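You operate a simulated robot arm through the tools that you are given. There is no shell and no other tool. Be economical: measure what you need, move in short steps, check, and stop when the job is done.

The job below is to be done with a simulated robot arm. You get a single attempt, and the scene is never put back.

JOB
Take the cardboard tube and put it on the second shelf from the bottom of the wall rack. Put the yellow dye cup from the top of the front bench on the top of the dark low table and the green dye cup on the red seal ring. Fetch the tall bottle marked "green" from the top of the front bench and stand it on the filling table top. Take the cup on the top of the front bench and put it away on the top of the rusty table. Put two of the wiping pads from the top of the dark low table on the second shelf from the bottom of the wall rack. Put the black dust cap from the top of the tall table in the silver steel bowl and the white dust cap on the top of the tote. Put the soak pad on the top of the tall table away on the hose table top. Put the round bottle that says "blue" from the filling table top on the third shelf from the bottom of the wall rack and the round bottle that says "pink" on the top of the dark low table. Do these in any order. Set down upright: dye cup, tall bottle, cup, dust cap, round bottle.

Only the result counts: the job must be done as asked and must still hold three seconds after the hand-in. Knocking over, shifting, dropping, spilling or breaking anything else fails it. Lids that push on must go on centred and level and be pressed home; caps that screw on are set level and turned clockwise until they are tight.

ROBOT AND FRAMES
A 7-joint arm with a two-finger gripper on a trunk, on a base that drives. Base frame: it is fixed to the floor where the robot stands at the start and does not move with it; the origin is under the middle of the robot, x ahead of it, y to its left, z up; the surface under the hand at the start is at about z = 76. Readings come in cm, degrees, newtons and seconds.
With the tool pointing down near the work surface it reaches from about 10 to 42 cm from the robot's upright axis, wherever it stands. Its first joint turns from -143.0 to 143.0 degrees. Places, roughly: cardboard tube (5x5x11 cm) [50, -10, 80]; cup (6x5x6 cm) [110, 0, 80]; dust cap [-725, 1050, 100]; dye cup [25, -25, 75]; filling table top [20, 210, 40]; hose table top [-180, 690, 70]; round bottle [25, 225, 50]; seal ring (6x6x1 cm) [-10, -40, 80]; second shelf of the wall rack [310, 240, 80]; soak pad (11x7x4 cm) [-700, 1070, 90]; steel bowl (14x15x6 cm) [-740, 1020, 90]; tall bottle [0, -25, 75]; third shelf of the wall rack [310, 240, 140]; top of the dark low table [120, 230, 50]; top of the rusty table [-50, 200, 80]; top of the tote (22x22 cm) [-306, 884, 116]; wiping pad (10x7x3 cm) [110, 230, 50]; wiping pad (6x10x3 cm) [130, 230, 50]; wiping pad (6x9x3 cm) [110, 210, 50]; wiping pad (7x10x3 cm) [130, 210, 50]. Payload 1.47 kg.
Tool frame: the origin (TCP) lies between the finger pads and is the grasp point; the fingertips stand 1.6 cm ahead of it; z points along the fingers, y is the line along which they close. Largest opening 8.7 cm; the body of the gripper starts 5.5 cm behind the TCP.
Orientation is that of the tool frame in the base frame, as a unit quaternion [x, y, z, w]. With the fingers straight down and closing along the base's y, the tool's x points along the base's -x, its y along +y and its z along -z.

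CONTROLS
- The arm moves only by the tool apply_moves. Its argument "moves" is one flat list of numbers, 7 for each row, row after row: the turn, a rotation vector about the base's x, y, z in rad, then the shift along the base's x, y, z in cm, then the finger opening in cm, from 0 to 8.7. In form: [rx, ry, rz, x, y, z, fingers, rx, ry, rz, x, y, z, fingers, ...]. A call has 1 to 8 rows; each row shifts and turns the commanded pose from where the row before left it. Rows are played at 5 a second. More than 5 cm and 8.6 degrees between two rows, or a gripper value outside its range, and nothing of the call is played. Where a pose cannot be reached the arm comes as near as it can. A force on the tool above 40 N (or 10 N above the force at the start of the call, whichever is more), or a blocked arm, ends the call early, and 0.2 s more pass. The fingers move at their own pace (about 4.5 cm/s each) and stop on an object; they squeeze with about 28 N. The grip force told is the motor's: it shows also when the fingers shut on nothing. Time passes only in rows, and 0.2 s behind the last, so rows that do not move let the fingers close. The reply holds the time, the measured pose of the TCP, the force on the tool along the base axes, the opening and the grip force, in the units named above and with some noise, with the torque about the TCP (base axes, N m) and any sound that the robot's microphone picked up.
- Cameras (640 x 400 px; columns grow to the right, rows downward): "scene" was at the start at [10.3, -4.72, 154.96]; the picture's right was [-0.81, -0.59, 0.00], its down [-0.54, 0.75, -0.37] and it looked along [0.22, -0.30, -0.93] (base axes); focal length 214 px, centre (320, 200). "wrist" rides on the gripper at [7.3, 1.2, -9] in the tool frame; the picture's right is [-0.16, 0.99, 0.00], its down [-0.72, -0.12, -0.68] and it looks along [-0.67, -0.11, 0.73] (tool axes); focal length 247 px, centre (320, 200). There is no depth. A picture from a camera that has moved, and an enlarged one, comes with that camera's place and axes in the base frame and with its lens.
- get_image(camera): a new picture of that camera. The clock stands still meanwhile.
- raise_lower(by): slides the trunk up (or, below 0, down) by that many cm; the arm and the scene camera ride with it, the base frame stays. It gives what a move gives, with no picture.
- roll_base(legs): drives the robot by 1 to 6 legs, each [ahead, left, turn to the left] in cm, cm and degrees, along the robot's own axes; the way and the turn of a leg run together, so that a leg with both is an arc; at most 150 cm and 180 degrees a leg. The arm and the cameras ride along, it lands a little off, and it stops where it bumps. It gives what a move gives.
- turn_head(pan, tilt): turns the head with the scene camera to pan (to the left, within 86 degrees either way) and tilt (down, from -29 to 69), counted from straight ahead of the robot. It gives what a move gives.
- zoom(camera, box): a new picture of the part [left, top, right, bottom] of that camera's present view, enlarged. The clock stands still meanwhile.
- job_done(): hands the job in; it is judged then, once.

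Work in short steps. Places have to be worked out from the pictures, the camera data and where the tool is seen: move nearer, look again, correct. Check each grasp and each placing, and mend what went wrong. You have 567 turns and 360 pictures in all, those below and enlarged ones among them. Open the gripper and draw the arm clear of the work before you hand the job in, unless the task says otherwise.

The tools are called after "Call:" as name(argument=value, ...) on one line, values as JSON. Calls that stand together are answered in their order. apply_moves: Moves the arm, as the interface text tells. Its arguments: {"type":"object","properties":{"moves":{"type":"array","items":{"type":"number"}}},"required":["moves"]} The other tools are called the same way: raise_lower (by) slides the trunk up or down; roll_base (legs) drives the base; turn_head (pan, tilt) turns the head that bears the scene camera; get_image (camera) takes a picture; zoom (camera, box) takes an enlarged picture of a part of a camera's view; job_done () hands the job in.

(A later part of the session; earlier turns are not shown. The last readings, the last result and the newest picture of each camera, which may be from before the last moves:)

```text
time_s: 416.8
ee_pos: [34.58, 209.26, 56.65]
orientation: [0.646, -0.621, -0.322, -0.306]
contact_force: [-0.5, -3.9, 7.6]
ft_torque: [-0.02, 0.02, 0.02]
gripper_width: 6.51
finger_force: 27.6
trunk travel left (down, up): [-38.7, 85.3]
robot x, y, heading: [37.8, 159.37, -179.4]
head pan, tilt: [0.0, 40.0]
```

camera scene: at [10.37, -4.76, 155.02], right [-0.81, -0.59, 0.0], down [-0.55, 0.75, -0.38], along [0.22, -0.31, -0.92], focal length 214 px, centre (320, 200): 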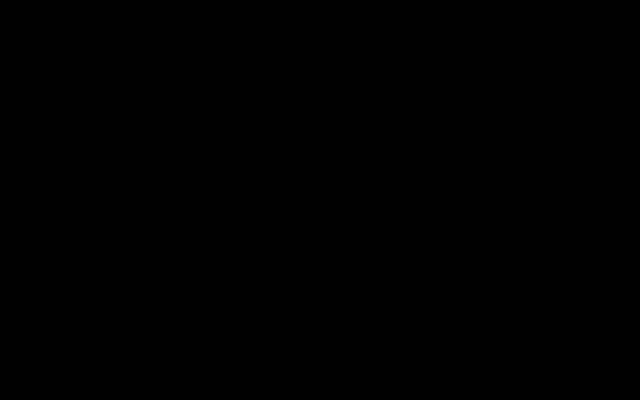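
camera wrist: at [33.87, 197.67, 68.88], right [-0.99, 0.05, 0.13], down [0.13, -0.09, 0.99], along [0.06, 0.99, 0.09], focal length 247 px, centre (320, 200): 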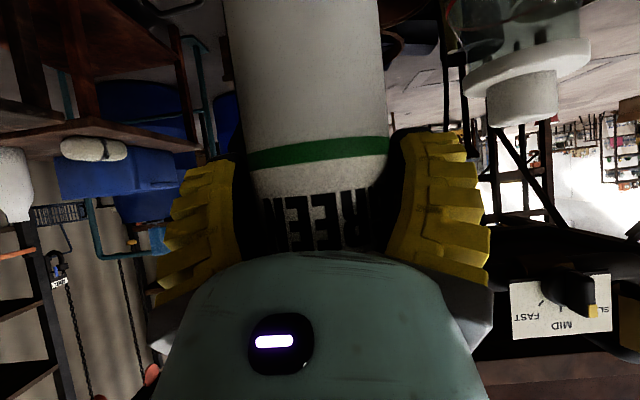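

Contact. I release and back out.

Call:
apply_moves(moves=[0, 0, 0, 0, 0, 0, 6.7, 0, 0, 0, 0, 0, 0, 7.2, 0, 0, 0, 0, 0, 0, 8, 0, 0, 0, 0, 0, 0, 8.7, 0, 0, 0, 0, 0, 0, 8.7])

Call:
roll_base(legs=[[0, 10, 0], [0, 22, 0]])

Call:
get_image(camera="wrist")

```text
time_s: 418.0
ee_pos: [34.75, 209.22, 56.45]
orientation: [0.648, -0.62, -0.321, -0.305]
contact_force: [-0.1, -0.4, 2.9]
ft_torque: [0.08, -0.03, 0.0]
gripper_width: 8.69
finger_force: 0.1
trunk travel left (down, up): [-38.7, 85.3]
robot x, y, heading: [37.25, 159.04, -179.5]
head pan, tilt: [0.0, 40.0]
```

```text
time_s: 420.4
ee_pos: [34.84, 177.85, 56.38]
orientation: [0.648, -0.62, -0.321, -0.303]
contact_force: [0.5, 0.0, -0.5]
ft_torque: [0.05, -0.02, 0.01]
gripper_width: 8.68
finger_force: 0.2
trunk travel left (down, up): [-38.7, 85.3]
robot x, y, heading: [37.89, 128.08, -179.3]
head pan, tilt: [0.0, 40.0]
```

```text
257 pictures are left
camera wrist: at [34.16, 166.34, 55.89], right [-0.99, 0.05, 0.13], down [0.13, -0.09, 0.99], along [0.06, 0.99, 0.09], focal length 247 px, centre (320, 200)
```

wrist: 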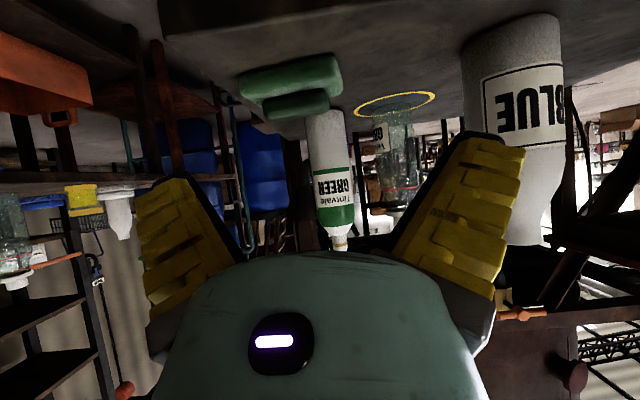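

Green tall bottle placed. Next the cardboard tube near (48, −13): same southern approach.

Call:
raise_lower(by=40)

Call:
raise_lower(by=36)

Call:
roll_base(legs=[[-6.5, 112, -0.7], [-6.5, 112, 0]])

Call:
raise_lower(by=-40)

Call:
get_image(camera="wrist")

```text
time_s: 424.3
ee_pos: [34.89, 177.87, 96.48]
orientation: [0.648, -0.62, -0.322, -0.304]
contact_force: [-0.1, -0.5, 0.3]
ft_torque: [0.03, -0.01, 0.03]
gripper_width: 8.69
finger_force: 0.1
trunk travel left (down, up): [-78.7, 45.3]
robot x, y, heading: [37.79, 128.07, -179.4]
head pan, tilt: [0.0, 40.0]
```

```text
time_s: 427.8
ee_pos: [34.86, 177.82, 132.46]
orientation: [0.648, -0.619, -0.322, -0.303]
contact_force: [-0.2, 0.1, -0.7]
ft_torque: [-0.01, 0.03, 0.0]
gripper_width: 8.69
finger_force: 0.0
trunk travel left (down, up): [-114.7, 9.3]
robot x, y, heading: [37.57, 127.75, -179.4]
head pan, tilt: [0.0, 40.0]
```

```text
time_s: 438.8
ee_pos: [49.65, -44.63, 132.35]
orientation: [0.651, -0.617, -0.324, -0.302]
contact_force: [-0.4, -0.8, 0.0]
ft_torque: [-0.01, -0.02, 0.04]
gripper_width: 8.74
finger_force: 0.0
trunk travel left (down, up): [-114.7, 9.3]
robot x, y, heading: [52.69, -94.77, -178.7]
head pan, tilt: [0.0, 40.0]
```

```text
time_s: 442.6
ee_pos: [49.61, -44.57, 92.42]
orientation: [0.651, -0.617, -0.323, -0.302]
contact_force: [0.0, -0.3, 0.4]
ft_torque: [0.04, -0.04, 0.01]
gripper_width: 8.72
finger_force: 0.1
trunk travel left (down, up): [-74.7, 49.3]
robot x, y, heading: [52.45, -94.68, -178.8]
head pan, tilt: [0.0, 40.0]
```

```text
256 pictures are left
camera wrist: at [49.02, -56.03, 91.91], right [-0.99, 0.04, 0.13], down [0.13, -0.09, 0.99], along [0.05, 0.99, 0.09], focal length 247 px, centre (320, 200)
```

wrist: 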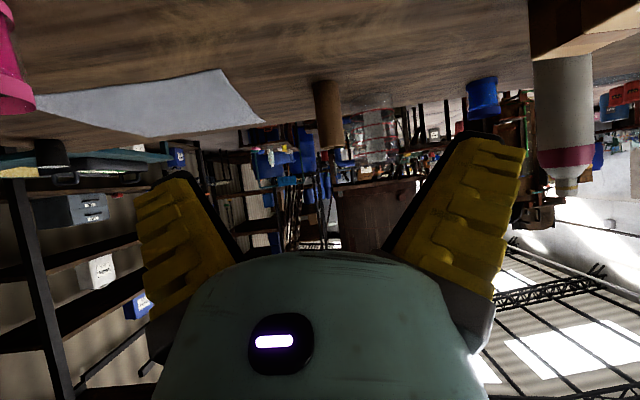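

Call:
raise_lower(by=-9.5)

Call:
roll_base(legs=[[1.2, -24, -1]])

Call:
get_image(camera="wrist")

```text
time_s: 443.9
ee_pos: [49.68, -44.56, 82.95]
orientation: [0.65, -0.617, -0.323, -0.303]
contact_force: [0.0, 0.7, 0.1]
ft_torque: [0.0, -0.03, 0.01]
gripper_width: 8.68
finger_force: 0.0
trunk travel left (down, up): [-65.2, 58.8]
robot x, y, heading: [52.85, -94.6, -178.7]
head pan, tilt: [0.0, 40.0]
```

```text
time_s: 445.6
ee_pos: [48.66, -21.31, 82.99]
orientation: [0.647, -0.621, -0.321, -0.304]
contact_force: [-1.4, -0.9, 0.1]
ft_torque: [0.0, -0.02, -0.03]
gripper_width: 8.7
finger_force: 0.1
trunk travel left (down, up): [-65.2, 58.8]
robot x, y, heading: [51.63, -71.31, -179.6]
head pan, tilt: [0.0, 40.0]
```

```text
255 pictures are left
camera wrist: at [47.98, -32.86, 82.41], right [-0.99, 0.05, 0.13], down [0.13, -0.09, 0.99], along [0.07, 0.99, 0.09], focal length 247 px, centre (320, 200)
```

wrist: 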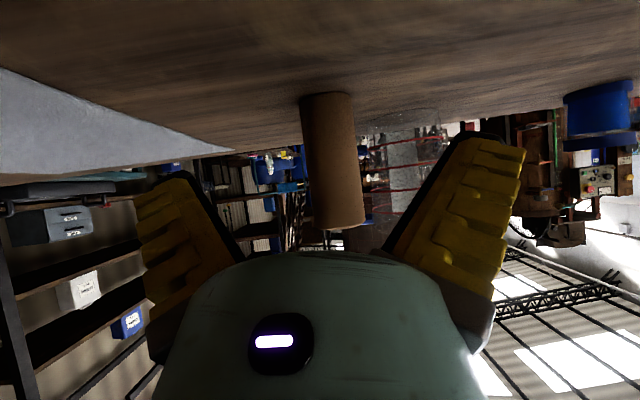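

Call:
roll_base(legs=[[0.6, -11.3, 0]])

Call:
get_image(camera="wrist")

```text
time_s: 446.8
ee_pos: [48.35, -10.01, 82.87]
orientation: [0.646, -0.622, -0.321, -0.305]
contact_force: [-0.3, 0.6, 0.4]
ft_torque: [0.0, -0.01, -0.02]
gripper_width: 8.7
finger_force: 0.0
trunk travel left (down, up): [-65.2, 58.8]
robot x, y, heading: [50.85, -59.57, -179.7]
head pan, tilt: [0.0, 40.0]
```

```text
254 pictures are left
camera wrist: at [47.39, -21.4, 82.42], right [-0.99, 0.06, 0.13], down [0.12, -0.1, 0.99], along [0.07, 0.99, 0.09], focal length 247 px, centre (320, 200)
```

wrist: 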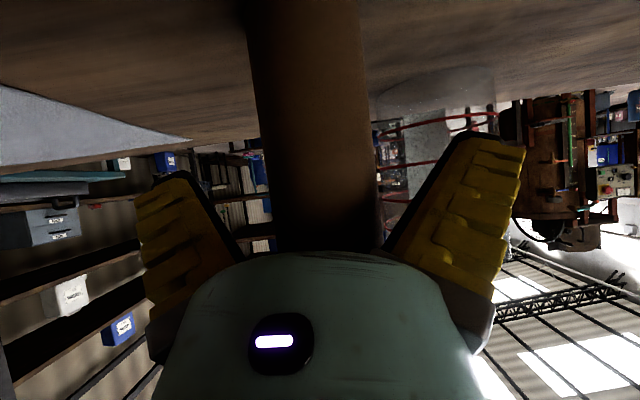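

Call:
apply_moves(moves=[0, 0, 0, 0, 0, 0, 6, 0, 0, 0, 0, 0, 0, 3, 0, 0, 0, 0, 0, 0, 3, 0, 0, 0, 0, 0, 0, 3])

Call:
raise_lower(by=40)

Call:
get_image(camera="wrist")

```text
time_s: 447.8
ee_pos: [48.28, -9.94, 82.86]
orientation: [0.646, -0.621, -0.321, -0.305]
contact_force: [-0.2, 0.3, 0.0]
ft_torque: [0.04, -0.01, 0.05]
gripper_width: 4.52
finger_force: 28.2
trunk travel left (down, up): [-65.2, 58.8]
robot x, y, heading: [51.2, -60.32, -179.8]
head pan, tilt: [0.0, 40.0]
```

```text
time_s: 451.7
ee_pos: [48.16, -9.97, 122.88]
orientation: [0.646, -0.621, -0.322, -0.305]
contact_force: [0.1, -0.4, 0.4]
ft_torque: [0.03, 0.0, -0.04]
gripper_width: 4.47
finger_force: 27.9
trunk travel left (down, up): [-105.2, 18.8]
robot x, y, heading: [50.51, -59.98, -179.6]
head pan, tilt: [0.0, 40.0]
```

```text
253 pictures are left
camera wrist: at [47.39, -21.43, 122.41], right [-0.99, 0.06, 0.13], down [0.12, -0.1, 0.99], along [0.07, 0.99, 0.09], focal length 247 px, centre (320, 200)
```

wrist: 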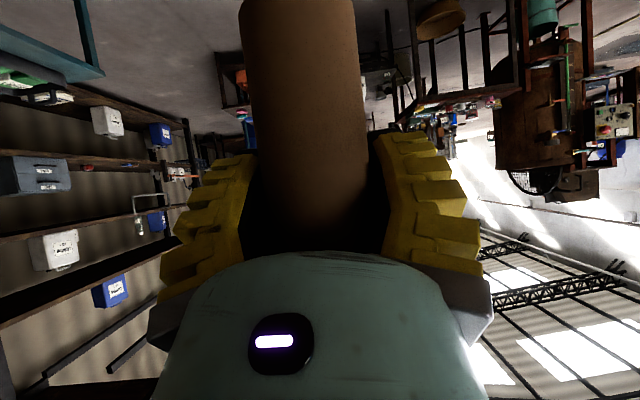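

Held. I turn to face +x and drive to the rack at y≈238.

Call:
roll_base(legs=[[0, 0, -90], [98, -50, 0], [98, -50, 0], [96, -50, 0]])

Call:
get_image(camera="wrist")

```text
time_s: 471.4
ee_pos: [244.51, 235.17, 122.83]
orientation: [-0.024, 0.896, 0.014, 0.443]
contact_force: [0.4, 0.3, 0.4]
ft_torque: [-0.03, -0.04, 0.04]
gripper_width: 4.45
finger_force: 28.0
trunk travel left (down, up): [-105.2, 18.8]
robot x, y, heading: [194.39, 231.68, 91.3]
head pan, tilt: [0.0, 40.0]
```

```text
252 pictures are left
camera wrist: at [232.78, 235.86, 122.41], right [0.04, 0.99, 0.13], down [-0.09, -0.13, 0.99], along [0.99, -0.05, 0.09], focal length 247 px, centre (320, 200)
```

wrist: 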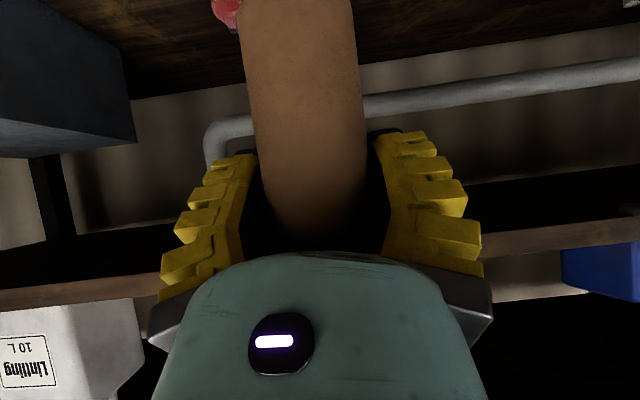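

Call:
raise_lower(by=-32.5)

Call:
roll_base(legs=[[3.5, -8, -1.3]])

Call:
get_image(camera="wrist")

```text
time_s: 474.6
ee_pos: [244.54, 235.18, 90.35]
orientation: [-0.024, 0.896, 0.014, 0.443]
contact_force: [-0.2, 0.1, -0.1]
ft_torque: [-0.02, -0.03, -0.01]
gripper_width: 4.46
finger_force: 28.0
trunk travel left (down, up): [-72.7, 51.3]
robot x, y, heading: [194.3, 232.37, 91.1]
head pan, tilt: [0.0, 40.0]
```

```text
time_s: 475.7
ee_pos: [252.52, 237.72, 90.41]
orientation: [-0.015, 0.896, 0.011, 0.443]
contact_force: [0.2, 0.7, -0.2]
ft_torque: [-0.03, 0.0, 0.04]
gripper_width: 4.45
finger_force: 27.7
trunk travel left (down, up): [-72.7, 51.3]
robot x, y, heading: [202.65, 235.8, 90.1]
head pan, tilt: [0.0, 40.0]
```

```text
251 pictures are left
camera wrist: at [240.87, 238.59, 89.92], right [0.06, 0.99, 0.13], down [-0.1, -0.12, 0.99], along [0.99, -0.07, 0.09], focal length 247 px, centre (320, 200)
```

wrist: 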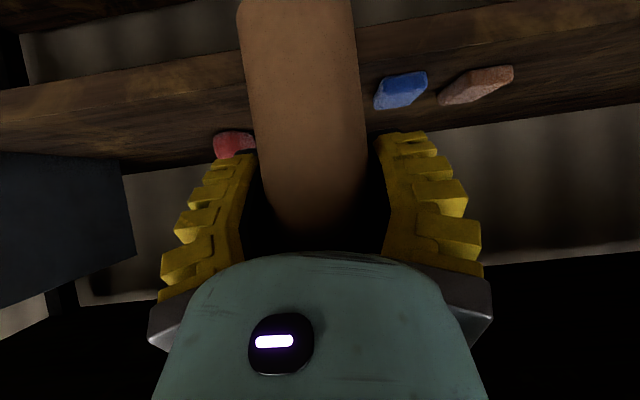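

Call:
roll_base(legs=[[-0.7, -20.5, 0]])

Call:
raise_lower(by=-2.5)

Call:
raise_lower(by=-0.6)

```text
time_s: 477.3
ee_pos: [272.78, 236.71, 90.42]
orientation: [-0.011, 0.897, 0.007, 0.443]
contact_force: [0.5, -0.1, 0.2]
ft_torque: [-0.01, 0.01, 0.01]
gripper_width: 4.46
finger_force: 27.6
trunk travel left (down, up): [-72.7, 51.3]
robot x, y, heading: [222.53, 234.59, 89.6]
head pan, tilt: [0.0, 40.0]
```

```text
time_s: 478.0
ee_pos: [272.84, 236.69, 88.0]
orientation: [-0.012, 0.896, 0.009, 0.443]
contact_force: [0.0, -0.4, -1.2]
ft_torque: [-0.01, -0.01, 0.02]
gripper_width: 4.46
finger_force: 27.4
trunk travel left (down, up): [-70.2, 53.8]
robot x, y, heading: [222.9, 235.32, 89.8]
head pan, tilt: [0.0, 40.0]
```

```text
time_s: 478.6
ee_pos: [272.83, 236.8, 87.39]
orientation: [-0.012, 0.896, 0.008, 0.443]
contact_force: [0.1, -0.1, -0.2]
ft_torque: [0.04, 0.0, -0.01]
gripper_width: 4.44
finger_force: 27.9
trunk travel left (down, up): [-69.6, 54.4]
robot x, y, heading: [222.75, 234.96, 89.6]
head pan, tilt: [0.0, 40.0]
```

Call:
raise_lower(by=-0.6)

Call:
raise_lower(by=-0.5)

Call:
raise_lower(by=-0.5)

Call:
raise_lower(by=-0.4)

```text
time_s: 479.1
ee_pos: [272.82, 236.68, 86.84]
orientation: [-0.012, 0.896, 0.008, 0.443]
contact_force: [1.1, -0.5, 0.7]
ft_torque: [-0.01, 0.0, 0.01]
gripper_width: 4.46
finger_force: 27.6
trunk travel left (down, up): [-69.0, 55.0]
robot x, y, heading: [222.79, 234.68, 89.5]
head pan, tilt: [0.0, 40.0]
```

```text
time_s: 479.7
ee_pos: [272.82, 236.73, 86.26]
orientation: [-0.012, 0.896, 0.008, 0.443]
contact_force: [-0.8, -0.3, -0.6]
ft_torque: [0.03, 0.02, 0.03]
gripper_width: 4.46
finger_force: 27.4
trunk travel left (down, up): [-68.5, 55.5]
robot x, y, heading: [222.84, 234.69, 89.7]
head pan, tilt: [0.0, 40.0]
```

```text
time_s: 480.2
ee_pos: [272.76, 236.69, 85.86]
orientation: [-0.012, 0.897, 0.008, 0.443]
contact_force: [-1.5, -0.1, 0.3]
ft_torque: [0.03, -0.04, 0.0]
gripper_width: 4.42
finger_force: 27.9
trunk travel left (down, up): [-68.0, 56.0]
robot x, y, heading: [222.94, 234.86, 89.8]
head pan, tilt: [0.0, 40.0]
```

```text
time_s: 480.7
ee_pos: [272.91, 236.74, 85.39]
orientation: [-0.012, 0.896, 0.008, 0.443]
contact_force: [0.1, -0.9, -0.2]
ft_torque: [-0.01, 0.01, 0.0]
gripper_width: 4.45
finger_force: 27.6
trunk travel left (down, up): [-67.6, 56.4]
robot x, y, heading: [223.15, 234.86, 89.4]
head pan, tilt: [0.0, 40.0]
```

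Call:
raise_lower(by=-0.4)

Call:
raise_lower(by=-0.4)

Call:
get_image(camera="wrist")

```text
time_s: 481.3
ee_pos: [272.83, 236.7, 85.02]
orientation: [-0.011, 0.897, 0.007, 0.443]
contact_force: [0.6, -0.4, 0.6]
ft_torque: [0.03, 0.01, -0.01]
gripper_width: 4.45
finger_force: 27.6
trunk travel left (down, up): [-67.2, 56.8]
robot x, y, heading: [222.85, 234.96, 89.3]
head pan, tilt: [0.0, 40.0]
```

```text
time_s: 481.8
ee_pos: [273.06, 236.63, 84.91]
orientation: [-0.011, 0.895, 0.008, 0.445]
contact_force: [-5.5, 0.5, 22.0]
ft_torque: [0.04, 0.21, -0.02]
gripper_width: 4.68
finger_force: 27.8
trunk travel left (down, up): [-66.8, 57.2]
robot x, y, heading: [222.62, 234.49, 89.6]
head pan, tilt: [0.0, 40.0]
```

```text
250 pictures are left
camera wrist: at [261.33, 237.56, 84.25], right [0.07, 0.99, 0.13], down [-0.1, -0.12, 0.99], along [0.99, -0.08, 0.09], focal length 247 px, centre (320, 200)
```

wrist: 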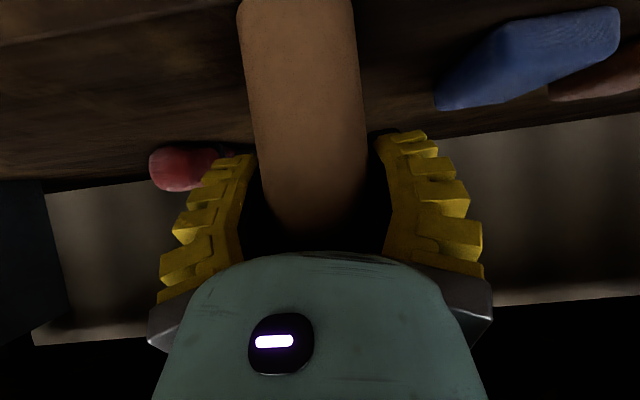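

Contact at 84.9. I ease up a little, release and back out.

Call:
raise_lower(by=0.2)

Call:
apply_moves(moves=[0, 0, 0, 0, 0, 0, 5, 0, 0, 0, 0, 0, 0, 6, 0, 0, 0, 0, 0, 0, 7, 0, 0, 0, 0, 0, 0, 8, 0, 0, 0, 0, 0, 0, 8])

Call:
roll_base(legs=[[0, 10, 0], [0, 25, 0]])

Call:
get_image(camera="wrist")

```text
time_s: 482.3
ee_pos: [273.07, 236.54, 84.83]
orientation: [-0.013, 0.896, 0.009, 0.444]
contact_force: [1.8, -2.2, 10.4]
ft_torque: [-0.02, -0.23, -0.04]
gripper_width: 4.57
finger_force: 27.8
trunk travel left (down, up): [-67.0, 57.0]
robot x, y, heading: [222.77, 234.66, 89.9]
head pan, tilt: [0.0, 40.0]
```

```text
time_s: 483.5
ee_pos: [272.82, 236.62, 84.77]
orientation: [-0.011, 0.896, 0.008, 0.443]
contact_force: [-0.7, 0.0, -0.5]
ft_torque: [-0.02, -0.03, -0.01]
gripper_width: 8.16
finger_force: 0.8
trunk travel left (down, up): [-67.0, 57.0]
robot x, y, heading: [222.48, 234.56, 89.7]
head pan, tilt: [0.0, 40.0]
```

```text
time_s: 486.1
ee_pos: [237.69, 237.07, 84.65]
orientation: [-0.012, 0.896, 0.008, 0.443]
contact_force: [-0.4, 0.4, -1.4]
ft_torque: [0.01, 0.03, -0.04]
gripper_width: 8.16
finger_force: 0.5
trunk travel left (down, up): [-67.0, 57.0]
robot x, y, heading: [187.79, 235.11, 89.7]
head pan, tilt: [0.0, 40.0]
```

```text
249 pictures are left
camera wrist: at [226.01, 237.88, 84.22], right [0.07, 0.99, 0.13], down [-0.1, -0.12, 0.99], along [0.99, -0.08, 0.09], focal length 247 px, centre (320, 200)
```

wrist: 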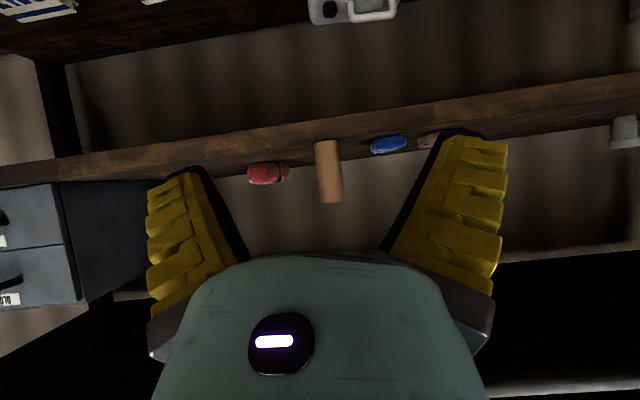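

The tube stands on the second shelf. Next, the cup near (110, 0): I drive to the south side of the bench there.

Call:
raise_lower(by=40)

Call:
roll_base(legs=[[0, 15, 90], [22, 110, 0], [22, 110, 0], [22, 105, 0]])

Call:
get_image(camera="wrist")

```text
time_s: 489.9
ee_pos: [237.78, 236.97, 124.75]
orientation: [-0.012, 0.896, 0.008, 0.443]
contact_force: [-0.2, -1.4, -0.2]
ft_torque: [0.01, -0.02, -0.02]
gripper_width: 8.17
finger_force: 1.0
trunk travel left (down, up): [-107.0, 17.0]
robot x, y, heading: [187.85, 234.99, 89.8]
head pan, tilt: [0.0, 40.0]
```

```text
time_s: 510.0
ee_pos: [113.52, -51.09, 124.81]
orientation: [0.644, -0.624, -0.32, -0.307]
contact_force: [0.4, 0.3, 0.5]
ft_torque: [0.02, 0.0, 0.0]
gripper_width: 8.18
finger_force: 1.2
trunk travel left (down, up): [-107.0, 17.0]
robot x, y, heading: [115.82, -101.15, 179.8]
head pan, tilt: [0.0, 40.0]
```

```text
248 pictures are left
camera wrist: at [112.58, -62.59, 124.23], right [-0.99, 0.06, 0.13], down [0.12, -0.1, 0.99], along [0.07, 0.99, 0.09], focal length 247 px, centre (320, 200)
```

wrist: 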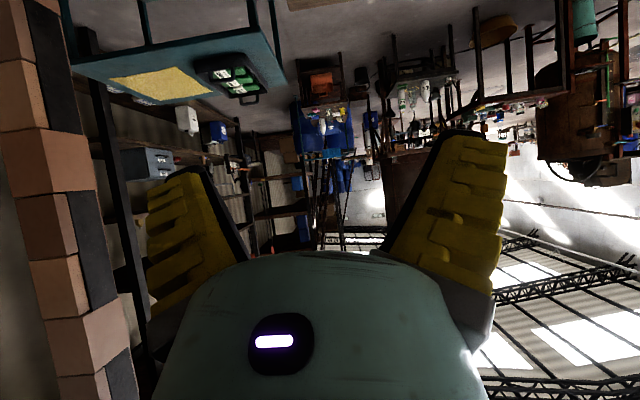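

Call:
raise_lower(by=-30)

Call:
get_image(camera="wrist")

```text
time_s: 513.0
ee_pos: [113.45, -51.07, 94.72]
orientation: [0.644, -0.623, -0.32, -0.306]
contact_force: [0.1, 0.4, 0.5]
ft_torque: [0.0, 0.0, 0.0]
gripper_width: 8.19
finger_force: 0.7
trunk travel left (down, up): [-77.0, 47.0]
robot x, y, heading: [115.61, -101.44, 179.8]
head pan, tilt: [0.0, 40.0]
```

```text
247 pictures are left
camera wrist: at [112.58, -62.58, 94.24], right [-0.99, 0.06, 0.13], down [0.12, -0.1, 0.99], along [0.07, 0.99, 0.09], focal length 247 px, centre (320, 200)
```

wrist: 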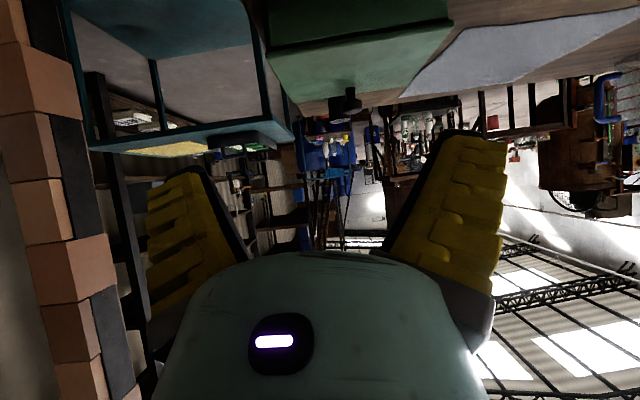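

The dark object with a light inside, near (109, −3) behind the green case, is probably the cup. I bring the tool vertical for a better top view.

Call:
apply_moves(moves=[-0.13, 0, 0, 0, -1.5, -1, 8.7, -0.13, 0, 0, 0, -1.5, -1, 8.7, -0.13, 0, 0, 0, -1.5, -1, 8.7, -0.13, 0, 0, 0, -1.5, -1, 8.7, -0.13, 0, 0, 0, -2, -1, 8.7, -0.13, 0, 0, 0, -2, -1, 8.7, -0.13, 0, 0, 0, -2, -1, 8.7, 0, 0, 0, 0, 0, 0, 8.7])

Call:
raise_lower(by=40)

Call:
roll_base(legs=[[0, -35, 0]])

Call:
get_image(camera="wrist")

```text
time_s: 514.8
ee_pos: [111.1, -64.13, 88.63]
orientation: [0.712, -0.702, -0.013, 0.008]
contact_force: [0.2, 0.0, 0.5]
ft_torque: [-0.01, 0.02, 0.0]
gripper_width: 8.71
finger_force: 0.1
out of reach, approached as far as the arm can: row 6, 7
trunk travel left (down, up): [-77.0, 47.0]
robot x, y, heading: [115.75, -101.36, 179.8]
head pan, tilt: [0.0, 40.0]
```

```text
time_s: 518.6
ee_pos: [110.99, -64.14, 128.58]
orientation: [0.713, -0.701, -0.013, 0.008]
contact_force: [0.6, 0.9, -0.1]
ft_torque: [0.0, -0.01, -0.02]
gripper_width: 8.72
finger_force: 0.0
trunk travel left (down, up): [-117.0, 7.0]
robot x, y, heading: [115.76, -101.01, 180.1]
head pan, tilt: [0.0, 40.0]
```

```text
time_s: 520.9
ee_pos: [111.28, -29.07, 128.68]
orientation: [0.712, -0.702, -0.014, 0.008]
contact_force: [0.4, 0.1, 0.1]
ft_torque: [-0.02, 0.0, 0.04]
gripper_width: 8.68
finger_force: 0.1
trunk travel left (down, up): [-117.0, 7.0]
robot x, y, heading: [115.83, -66.09, 180.0]
head pan, tilt: [0.0, 40.0]
```

```text
246 pictures are left
camera wrist: at [110.33, -36.38, 137.37], right [-0.99, 0.14, 0.03], down [0.12, 0.72, 0.68], along [0.08, 0.68, -0.73], focal length 247 px, centre (320, 200)
```

wrist: 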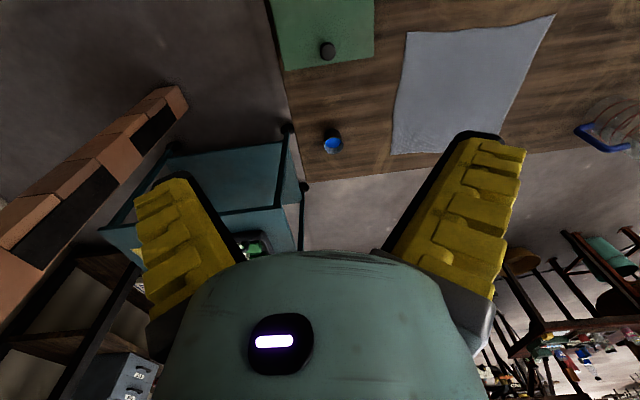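

Call:
zoom(camera="wrist", box=[270, 95, 400, 185])

```text
4.44 times, centred on (335, 140) of wrist
camera zoom: at [110.33, -36.38, 137.37], right [-0.99, 0.14, 0.03], down [0.12, 0.72, 0.68], along [0.08, 0.68, -0.73], focal length 1098 px, centre (253, 467)
```

zoom: 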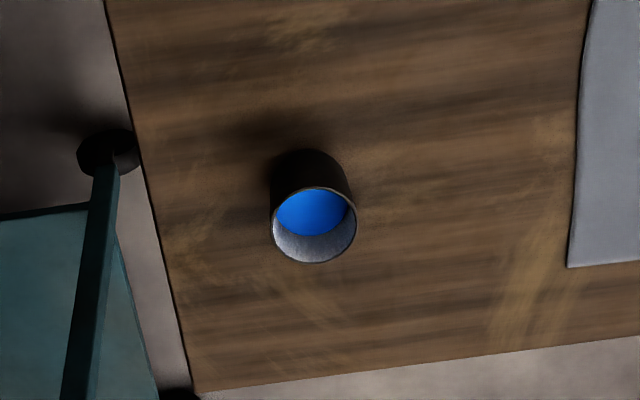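

The cup (dark outside, blue liquid) is at about (110.3, −3.2). I move over it and lower.

Call:
roll_base(legs=[[1, -24, 0]])

Call:
raise_lower(by=-33)

Call:
get_image(camera="wrist")

```text
time_s: 522.7
ee_pos: [110.34, -5.11, 128.62]
orientation: [0.712, -0.702, -0.013, 0.008]
contact_force: [0.1, -0.1, -0.5]
ft_torque: [0.02, 0.0, -0.01]
gripper_width: 8.71
finger_force: 0.0
trunk travel left (down, up): [-117.0, 7.0]
robot x, y, heading: [115.04, -42.16, 179.9]
head pan, tilt: [0.0, 40.0]
```

```text
time_s: 525.9
ee_pos: [110.26, -5.08, 95.55]
orientation: [0.712, -0.702, -0.014, 0.006]
contact_force: [0.2, -0.2, 0.5]
ft_torque: [0.02, -0.01, 0.03]
gripper_width: 8.72
finger_force: 0.1
trunk travel left (down, up): [-84.0, 40.0]
robot x, y, heading: [114.99, -42.14, 180.0]
head pan, tilt: [0.0, 40.0]
```

```text
244 pictures are left
camera wrist: at [109.42, -12.39, 104.37], right [-0.99, 0.14, 0.03], down [0.12, 0.72, 0.68], along [0.08, 0.68, -0.73], focal length 247 px, centre (320, 200)
```

wrist: 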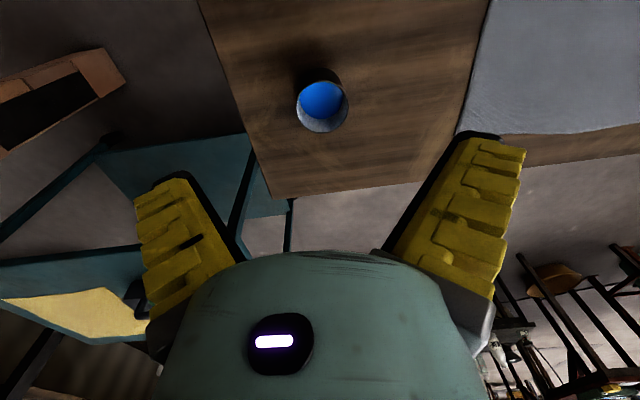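

Call:
apply_moves(moves=[0, -0.03, 0, -0.2, 0, 0, 8.7, 0, 0, 0, 0, 0, 0, 8.7])

Call:
roll_base(legs=[[0, -2.1, 0]])

Call:
raise_lower(by=-10)

Call:
get_image(camera="wrist")

```text
time_s: 526.5
ee_pos: [110.09, -5.1, 95.67]
orientation: [0.712, -0.702, -0.002, -0.003]
contact_force: [-0.5, -0.7, -0.6]
ft_torque: [0.02, 0.0, 0.0]
gripper_width: 8.72
finger_force: 0.1
trunk travel left (down, up): [-84.0, 40.0]
robot x, y, heading: [114.74, -42.3, 180.0]
head pan, tilt: [0.0, 40.0]
```

```text
time_s: 527.3
ee_pos: [110.08, -2.88, 95.66]
orientation: [0.713, -0.701, -0.003, -0.002]
contact_force: [-0.1, 0.1, -0.2]
ft_torque: [-0.01, 0.03, 0.01]
gripper_width: 8.69
finger_force: 0.1
trunk travel left (down, up): [-84.0, 40.0]
robot x, y, heading: [114.88, -40.1, 179.7]
head pan, tilt: [0.0, 40.0]
```

```text
time_s: 528.6
ee_pos: [110.19, -2.93, 85.69]
orientation: [0.714, -0.701, -0.003, -0.002]
contact_force: [0.0, -0.3, 0.7]
ft_torque: [-0.01, 0.01, 0.01]
gripper_width: 8.73
finger_force: 0.0
trunk travel left (down, up): [-74.0, 50.0]
robot x, y, heading: [114.6, -40.14, 179.6]
head pan, tilt: [0.0, 40.0]
```

```text
243 pictures are left
camera wrist: at [108.89, -10.29, 94.37], right [-0.99, 0.14, 0.0], down [0.1, 0.72, 0.69], along [0.1, 0.68, -0.73], focal length 247 px, centre (320, 200)
```

wrist: 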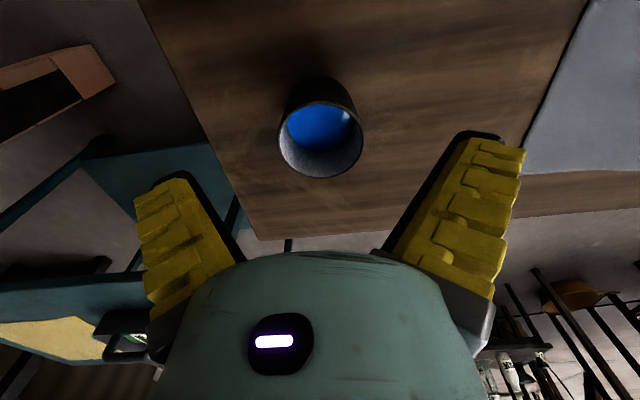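

Call:
raise_lower(by=-5.8)

Call:
apply_moves(moves=[0, 0, 0, 0, -0.2, 0, 6, 0, 0, 0, 0, 0, 0, 4, 0, 0, 0, 0, 0, 0, 3, 0, 0, 0, 0, 0, 0, 3])

Call:
raise_lower(by=35)

Call:
get_image(camera="wrist")

```text
time_s: 529.6
ee_pos: [110.02, -3.02, 79.85]
orientation: [0.714, -0.701, -0.003, -0.002]
contact_force: [-0.1, -0.7, 0.2]
ft_torque: [0.01, -0.01, 0.02]
gripper_width: 8.7
finger_force: 0.1
trunk travel left (down, up): [-68.2, 55.8]
robot x, y, heading: [114.56, -40.27, 179.8]
head pan, tilt: [0.0, 40.0]
```

```text
time_s: 530.6
ee_pos: [110.0, -3.15, 79.87]
orientation: [0.714, -0.7, -0.003, -0.003]
contact_force: [1.2, -0.3, 0.0]
ft_torque: [-0.01, -0.02, -0.01]
gripper_width: 4.87
finger_force: 26.7
trunk travel left (down, up): [-68.2, 55.8]
robot x, y, heading: [114.74, -40.21, 179.6]
head pan, tilt: [0.0, 40.0]
```

```text
time_s: 534.0
ee_pos: [110.04, -3.25, 114.88]
orientation: [0.713, -0.701, -0.002, -0.002]
contact_force: [-0.1, 0.5, -0.1]
ft_torque: [-0.02, 0.02, 0.02]
gripper_width: 4.8
finger_force: 28.0
trunk travel left (down, up): [-103.2, 20.8]
robot x, y, heading: [115.13, -40.02, 179.9]
head pan, tilt: [0.0, 40.0]
```

```text
242 pictures are left
camera wrist: at [108.9, -10.48, 123.58], right [-0.99, 0.14, 0.0], down [0.1, 0.72, 0.69], along [0.1, 0.68, -0.73], focal length 247 px, centre (320, 200)
```

wrist: 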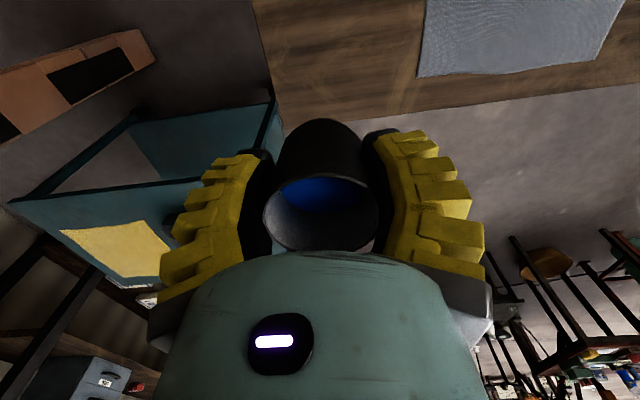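

Held. I drive to the south of the rusty table and look.

Call:
raise_lower(by=20)

Call:
roll_base(legs=[[80, -72, 0], [80, -72, 0]])

Call:
get_image(camera="wrist")

```text
time_s: 536.2
ee_pos: [110.16, -3.13, 134.86]
orientation: [0.714, -0.701, -0.002, -0.003]
contact_force: [-0.6, 1.1, -0.3]
ft_torque: [0.03, 0.02, 0.0]
gripper_width: 4.81
finger_force: 28.3
trunk travel left (down, up): [-123.2, 0.8]
robot x, y, heading: [114.85, -40.08, 179.7]
head pan, tilt: [0.0, 40.0]
```

```text
time_s: 546.9
ee_pos: [-47.72, 142.87, 134.66]
orientation: [-0.706, 0.708, 0.003, 0.002]
contact_force: [-0.3, 0.1, -0.3]
ft_torque: [0.0, -0.03, -0.01]
gripper_width: 4.79
finger_force: 28.3
trunk travel left (down, up): [-123.2, 0.8]
robot x, y, heading: [-43.42, 106.28, 178.7]
head pan, tilt: [0.0, 40.0]
```

```text
241 pictures are left
camera wrist: at [-48.96, 135.69, 143.59], right [-0.99, 0.16, 0.0], down [0.12, 0.72, 0.69], along [0.11, 0.68, -0.73], focal length 247 px, centre (320, 200)
```

wrist: 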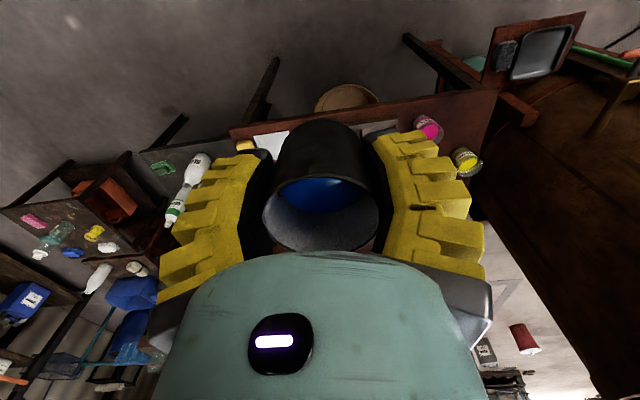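

Call:
roll_base(legs=[[30, -12, 1.3]])

Call:
get_image(camera="wrist")

```text
time_s: 549.0
ee_pos: [-78.31, 155.17, 134.91]
orientation: [0.715, -0.699, -0.002, -0.002]
contact_force: [0.4, -0.2, -1.1]
ft_torque: [0.01, 0.02, 0.01]
gripper_width: 4.76
finger_force: 28.2
trunk travel left (down, up): [-123.2, 0.8]
robot x, y, heading: [-73.68, 117.93, -179.7]
head pan, tilt: [0.0, 40.0]
```

```text
240 pictures are left
camera wrist: at [-79.48, 147.96, 143.59], right [-0.99, 0.14, 0.0], down [0.1, 0.72, 0.69], along [0.09, 0.68, -0.73], focal length 247 px, centre (320, 200)
```

wrist: 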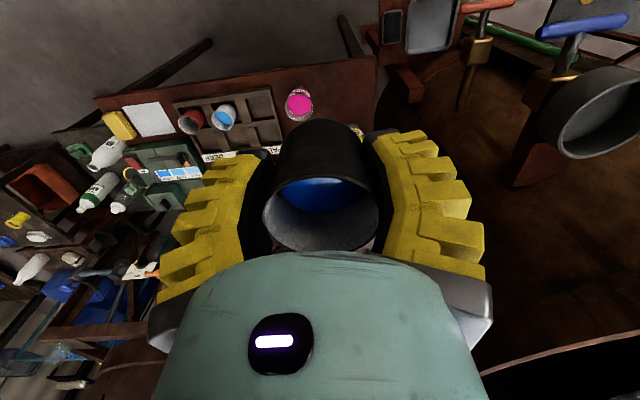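

Call:
zoom(camera="wrist", box=[85, 45, 385, 220])

```text
2.13 times, centred on (235, 132) of wrist
camera zoom: at [-79.48, 147.96, 143.59], right [-0.99, 0.14, 0.0], down [0.1, 0.72, 0.69], along [0.09, 0.68, -0.73], focal length 527 px, centre (501, 344)
```

zoom: 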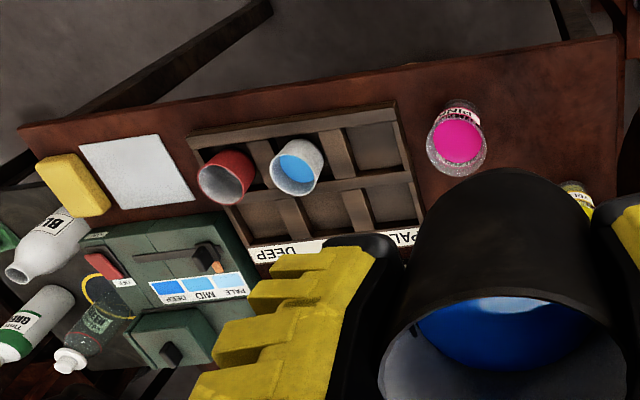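

The table holds a tray, jars and a chart near its south edge. I shift to see the farther part for free space.

Call:
roll_base(legs=[[22, -22, 0]])

Call:
get_image(camera="wrist")

```text
time_s: 551.1
ee_pos: [-97.73, 175.93, 134.76]
orientation: [0.711, -0.703, 0.011, 0.001]
contact_force: [2.6, -2.6, 2.8]
ft_torque: [0.05, 0.09, 0.09]
gripper_width: 4.69
finger_force: 27.4
trunk travel left (down, up): [-123.2, 0.8]
robot x, y, heading: [-93.91, 139.93, 179.7]
head pan, tilt: [0.0, 40.0]
stopped in leg 1: the force on the tool passed its limit at 51 N (the readings are from after the stop); the commanded pose is now the measured one
```

```text
238 pictures are left
camera wrist: at [-99.1, 168.85, 143.65], right [-0.99, 0.15, -0.02], down [0.1, 0.74, 0.67], along [0.11, 0.66, -0.74], focal length 247 px, centre (320, 200)
```

wrist: 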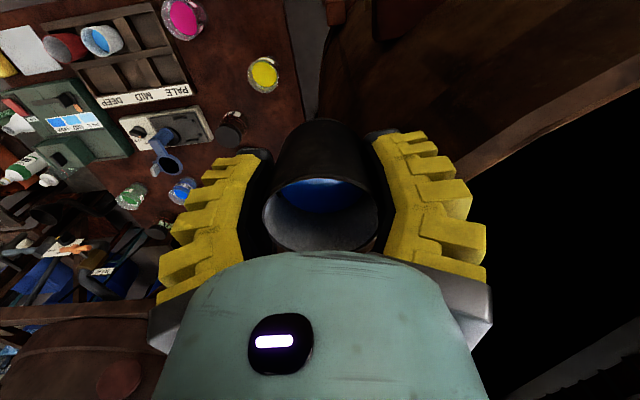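

The tool hit something tall on the −x side (51 N). I back away at once toward +x.

Call:
roll_base(legs=[[-14, 14, 0]])

Call:
get_image(camera="wrist")

```text
time_s: 552.7
ee_pos: [-84.18, 162.17, 134.78]
orientation: [0.712, -0.702, 0.01, 0.0]
contact_force: [0.2, 0.3, 0.1]
ft_torque: [-0.03, 0.0, 0.04]
gripper_width: 4.77
finger_force: 28.4
trunk travel left (down, up): [-123.2, 0.8]
robot x, y, heading: [-80.37, 126.4, 180.1]
head pan, tilt: [0.0, 40.0]
```

```text
237 pictures are left
camera wrist: at [-85.57, 155.11, 143.65], right [-0.99, 0.14, -0.02], down [0.1, 0.74, 0.67], along [0.11, 0.66, -0.74], focal length 247 px, centre (320, 200)
```

wrist: 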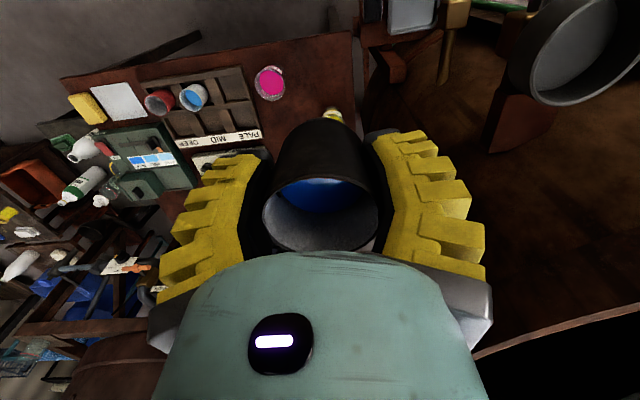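

I measured: pan/tap at about (−113, 166, 112) near a barrel; staying at x>−90 is safe. A free spot on the table is about (−80.5, 169.5). I move over it.

Call:
roll_base(legs=[[-3.7, -6.8, 0]])

Call:
raise_lower(by=-30)

Call:
get_image(camera="wrist")

```text
time_s: 553.7
ee_pos: [-80.63, 168.81, 134.79]
orientation: [0.712, -0.702, 0.011, 0.001]
contact_force: [0.4, 0.3, -1.0]
ft_torque: [0.01, 0.02, -0.02]
gripper_width: 4.75
finger_force: 28.6
trunk travel left (down, up): [-123.2, 0.8]
robot x, y, heading: [-76.69, 133.26, 179.8]
head pan, tilt: [0.0, 40.0]
```

```text
time_s: 556.7
ee_pos: [-80.73, 169.02, 104.86]
orientation: [0.712, -0.702, 0.01, 0.001]
contact_force: [-0.4, 0.1, -1.0]
ft_torque: [-0.04, -0.01, 0.0]
gripper_width: 4.74
finger_force: 27.2
trunk travel left (down, up): [-93.2, 30.8]
robot x, y, heading: [-76.15, 132.84, 180.2]
head pan, tilt: [0.0, 40.0]
```

```text
236 pictures are left
camera wrist: at [-81.94, 161.88, 113.65], right [-0.99, 0.14, -0.02], down [0.1, 0.74, 0.67], along [0.11, 0.66, -0.74], focal length 247 px, centre (320, 200)
```

wrist: 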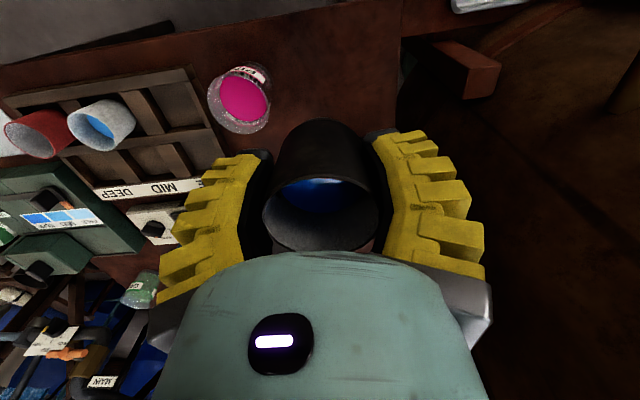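

I shift to (−82, 170.3) for margin from the pink jar, then lower.

Call:
roll_base(legs=[[1.5, -1.3, 0]])

Call:
raise_lower(by=-17)

Call:
get_image(camera="wrist")

```text
time_s: 557.5
ee_pos: [-82.04, 170.15, 104.89]
orientation: [0.712, -0.702, 0.011, 0.001]
contact_force: [-0.2, 0.9, -0.6]
ft_torque: [-0.02, 0.02, 0.0]
gripper_width: 4.75
finger_force: 27.9
trunk travel left (down, up): [-93.2, 30.8]
robot x, y, heading: [-78.1, 134.56, 180.0]
head pan, tilt: [0.0, 40.0]
```

```text
time_s: 559.4
ee_pos: [-82.08, 170.29, 87.76]
orientation: [0.712, -0.702, 0.009, 0.0]
contact_force: [0.2, 1.4, -2.1]
ft_torque: [0.0, 0.01, 0.0]
gripper_width: 4.73
finger_force: 28.0
trunk travel left (down, up): [-76.2, 47.8]
robot x, y, heading: [-78.34, 134.35, 179.9]
head pan, tilt: [0.0, 40.0]
```

```text
235 pictures are left
camera wrist: at [-83.39, 163.18, 96.66], right [-0.99, 0.14, -0.02], down [0.1, 0.74, 0.67], along [0.11, 0.66, -0.74], focal length 247 px, centre (320, 200)
```

wrist: 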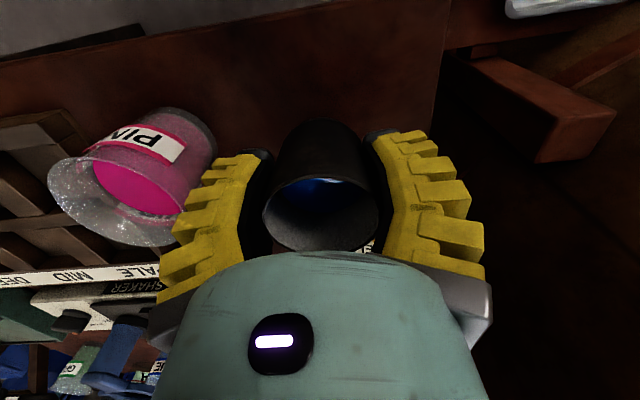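

Call:
roll_base(legs=[[1.2, 0, 0]])

Call:
raise_lower(by=-2.5)

Call:
raise_lower(by=-0.6)

Call:
raise_lower(by=-0.5)

```text
time_s: 560.2
ee_pos: [-83.22, 170.19, 87.86]
orientation: [0.712, -0.702, 0.01, 0.001]
contact_force: [0.9, -0.3, -0.4]
ft_torque: [0.0, 0.02, 0.04]
gripper_width: 4.75
finger_force: 28.0
trunk travel left (down, up): [-76.2, 47.8]
robot x, y, heading: [-79.42, 134.39, 180.1]
head pan, tilt: [0.0, 40.0]
```

```text
time_s: 560.9
ee_pos: [-83.24, 170.21, 85.22]
orientation: [0.712, -0.702, 0.01, 0.0]
contact_force: [0.0, -0.2, 0.2]
ft_torque: [0.0, 0.01, 0.02]
gripper_width: 4.76
finger_force: 28.4
trunk travel left (down, up): [-73.7, 50.3]
robot x, y, heading: [-79.22, 134.32, 179.9]
head pan, tilt: [0.0, 40.0]
```

```text
time_s: 561.4
ee_pos: [-83.32, 170.26, 84.69]
orientation: [0.712, -0.702, 0.009, 0.0]
contact_force: [-0.6, 0.6, -0.4]
ft_torque: [-0.01, 0.01, 0.02]
gripper_width: 4.75
finger_force: 28.1
trunk travel left (down, up): [-73.1, 50.9]
robot x, y, heading: [-79.47, 134.55, 179.8]
head pan, tilt: [0.0, 40.0]
```

```text
time_s: 562.0
ee_pos: [-83.28, 170.2, 84.21]
orientation: [0.712, -0.702, 0.009, 0.001]
contact_force: [-0.6, 0.1, -0.2]
ft_torque: [-0.01, -0.01, -0.02]
gripper_width: 4.74
finger_force: 28.8
trunk travel left (down, up): [-72.6, 51.4]
robot x, y, heading: [-79.53, 134.84, 179.7]
head pan, tilt: [0.0, 40.0]
```

Call:
raise_lower(by=-0.4)

Call:
raise_lower(by=-0.4)

Call:
raise_lower(by=-0.4)

Call:
raise_lower(by=-0.4)

```text
time_s: 562.5
ee_pos: [-83.17, 170.25, 83.85]
orientation: [0.712, -0.703, 0.01, -0.001]
contact_force: [-1.2, -3.0, 9.9]
ft_torque: [0.12, 0.01, 0.03]
gripper_width: 4.74
finger_force: 27.7
trunk travel left (down, up): [-72.2, 51.8]
robot x, y, heading: [-79.0, 134.37, 180.1]
head pan, tilt: [0.0, 40.0]
```

```text
time_s: 563.0
ee_pos: [-83.25, 170.37, 83.42]
orientation: [0.712, -0.702, 0.009, 0.0]
contact_force: [-0.4, -4.7, 21.1]
ft_torque: [0.31, 0.06, 0.0]
gripper_width: 4.77
finger_force: 28.2
trunk travel left (down, up): [-71.8, 52.2]
robot x, y, heading: [-79.3, 134.19, 179.8]
head pan, tilt: [0.0, 40.0]
```

```text
time_s: 563.6
ee_pos: [-83.19, 170.4, 83.11]
orientation: [0.712, -0.702, 0.009, 0.0]
contact_force: [2.8, -1.3, 22.0]
ft_torque: [0.35, -0.01, -0.05]
gripper_width: 4.78
finger_force: 27.4
trunk travel left (down, up): [-71.4, 52.6]
robot x, y, heading: [-79.21, 134.57, 179.9]
head pan, tilt: [0.0, 40.0]
```

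```text
time_s: 564.1
ee_pos: [-83.29, 170.53, 82.65]
orientation: [0.712, -0.702, 0.01, 0.0]
contact_force: [1.9, -0.3, 19.2]
ft_torque: [0.35, 0.08, -0.07]
gripper_width: 4.66
finger_force: 28.4
trunk travel left (down, up): [-71.0, 53.0]
robot x, y, heading: [-79.32, 134.5, 179.9]
head pan, tilt: [0.0, 40.0]
```

Contact was at z≈83.9 (the cup slid slightly in the grip). I release to a limited opening and rise.

Call:
apply_moves(moves=[0, 0, 0, 0, 0, 0, 4.9, 0, 0, 0, 0, 0, 0, 5.4, 0, 0, 0, 0, 0, 0, 6.2, 0, 0, 0, 0, 0, 0, 6.6, 0, 0, 0, 0, 0, 0, 6.6])

Call:
raise_lower(by=15)

Call:
get_image(camera="wrist")

```text
time_s: 565.3
ee_pos: [-83.3, 170.24, 82.57]
orientation: [0.712, -0.702, 0.01, 0.001]
contact_force: [0.0, -0.5, 0.5]
ft_torque: [0.03, 0.0, 0.04]
gripper_width: 7.0
finger_force: 2.5
trunk travel left (down, up): [-71.0, 53.0]
robot x, y, heading: [-79.74, 134.44, 179.8]
head pan, tilt: [0.0, 40.0]
```

```text
time_s: 567.0
ee_pos: [-83.19, 170.37, 97.63]
orientation: [0.712, -0.702, 0.01, 0.001]
contact_force: [-1.1, -0.3, 0.0]
ft_torque: [-0.01, 0.01, 0.01]
gripper_width: 7.01
finger_force: 2.8
trunk travel left (down, up): [-86.0, 38.0]
robot x, y, heading: [-79.41, 134.64, 180.1]
head pan, tilt: [0.0, 40.0]
```

```text
234 pictures are left
camera wrist: at [-84.6, 163.17, 106.44], right [-0.99, 0.14, -0.02], down [0.1, 0.74, 0.67], along [0.11, 0.66, -0.74], focal length 247 px, centre (320, 200)
```

wrist: 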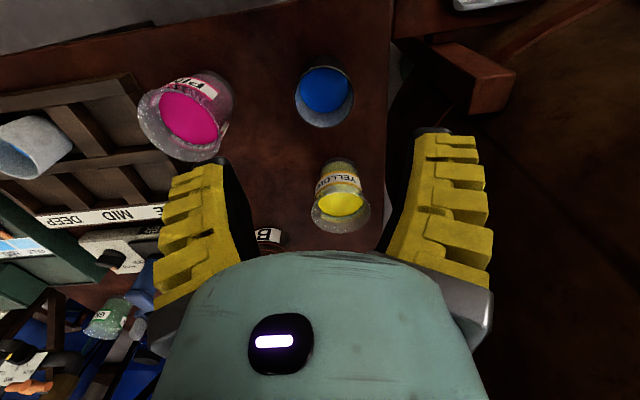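

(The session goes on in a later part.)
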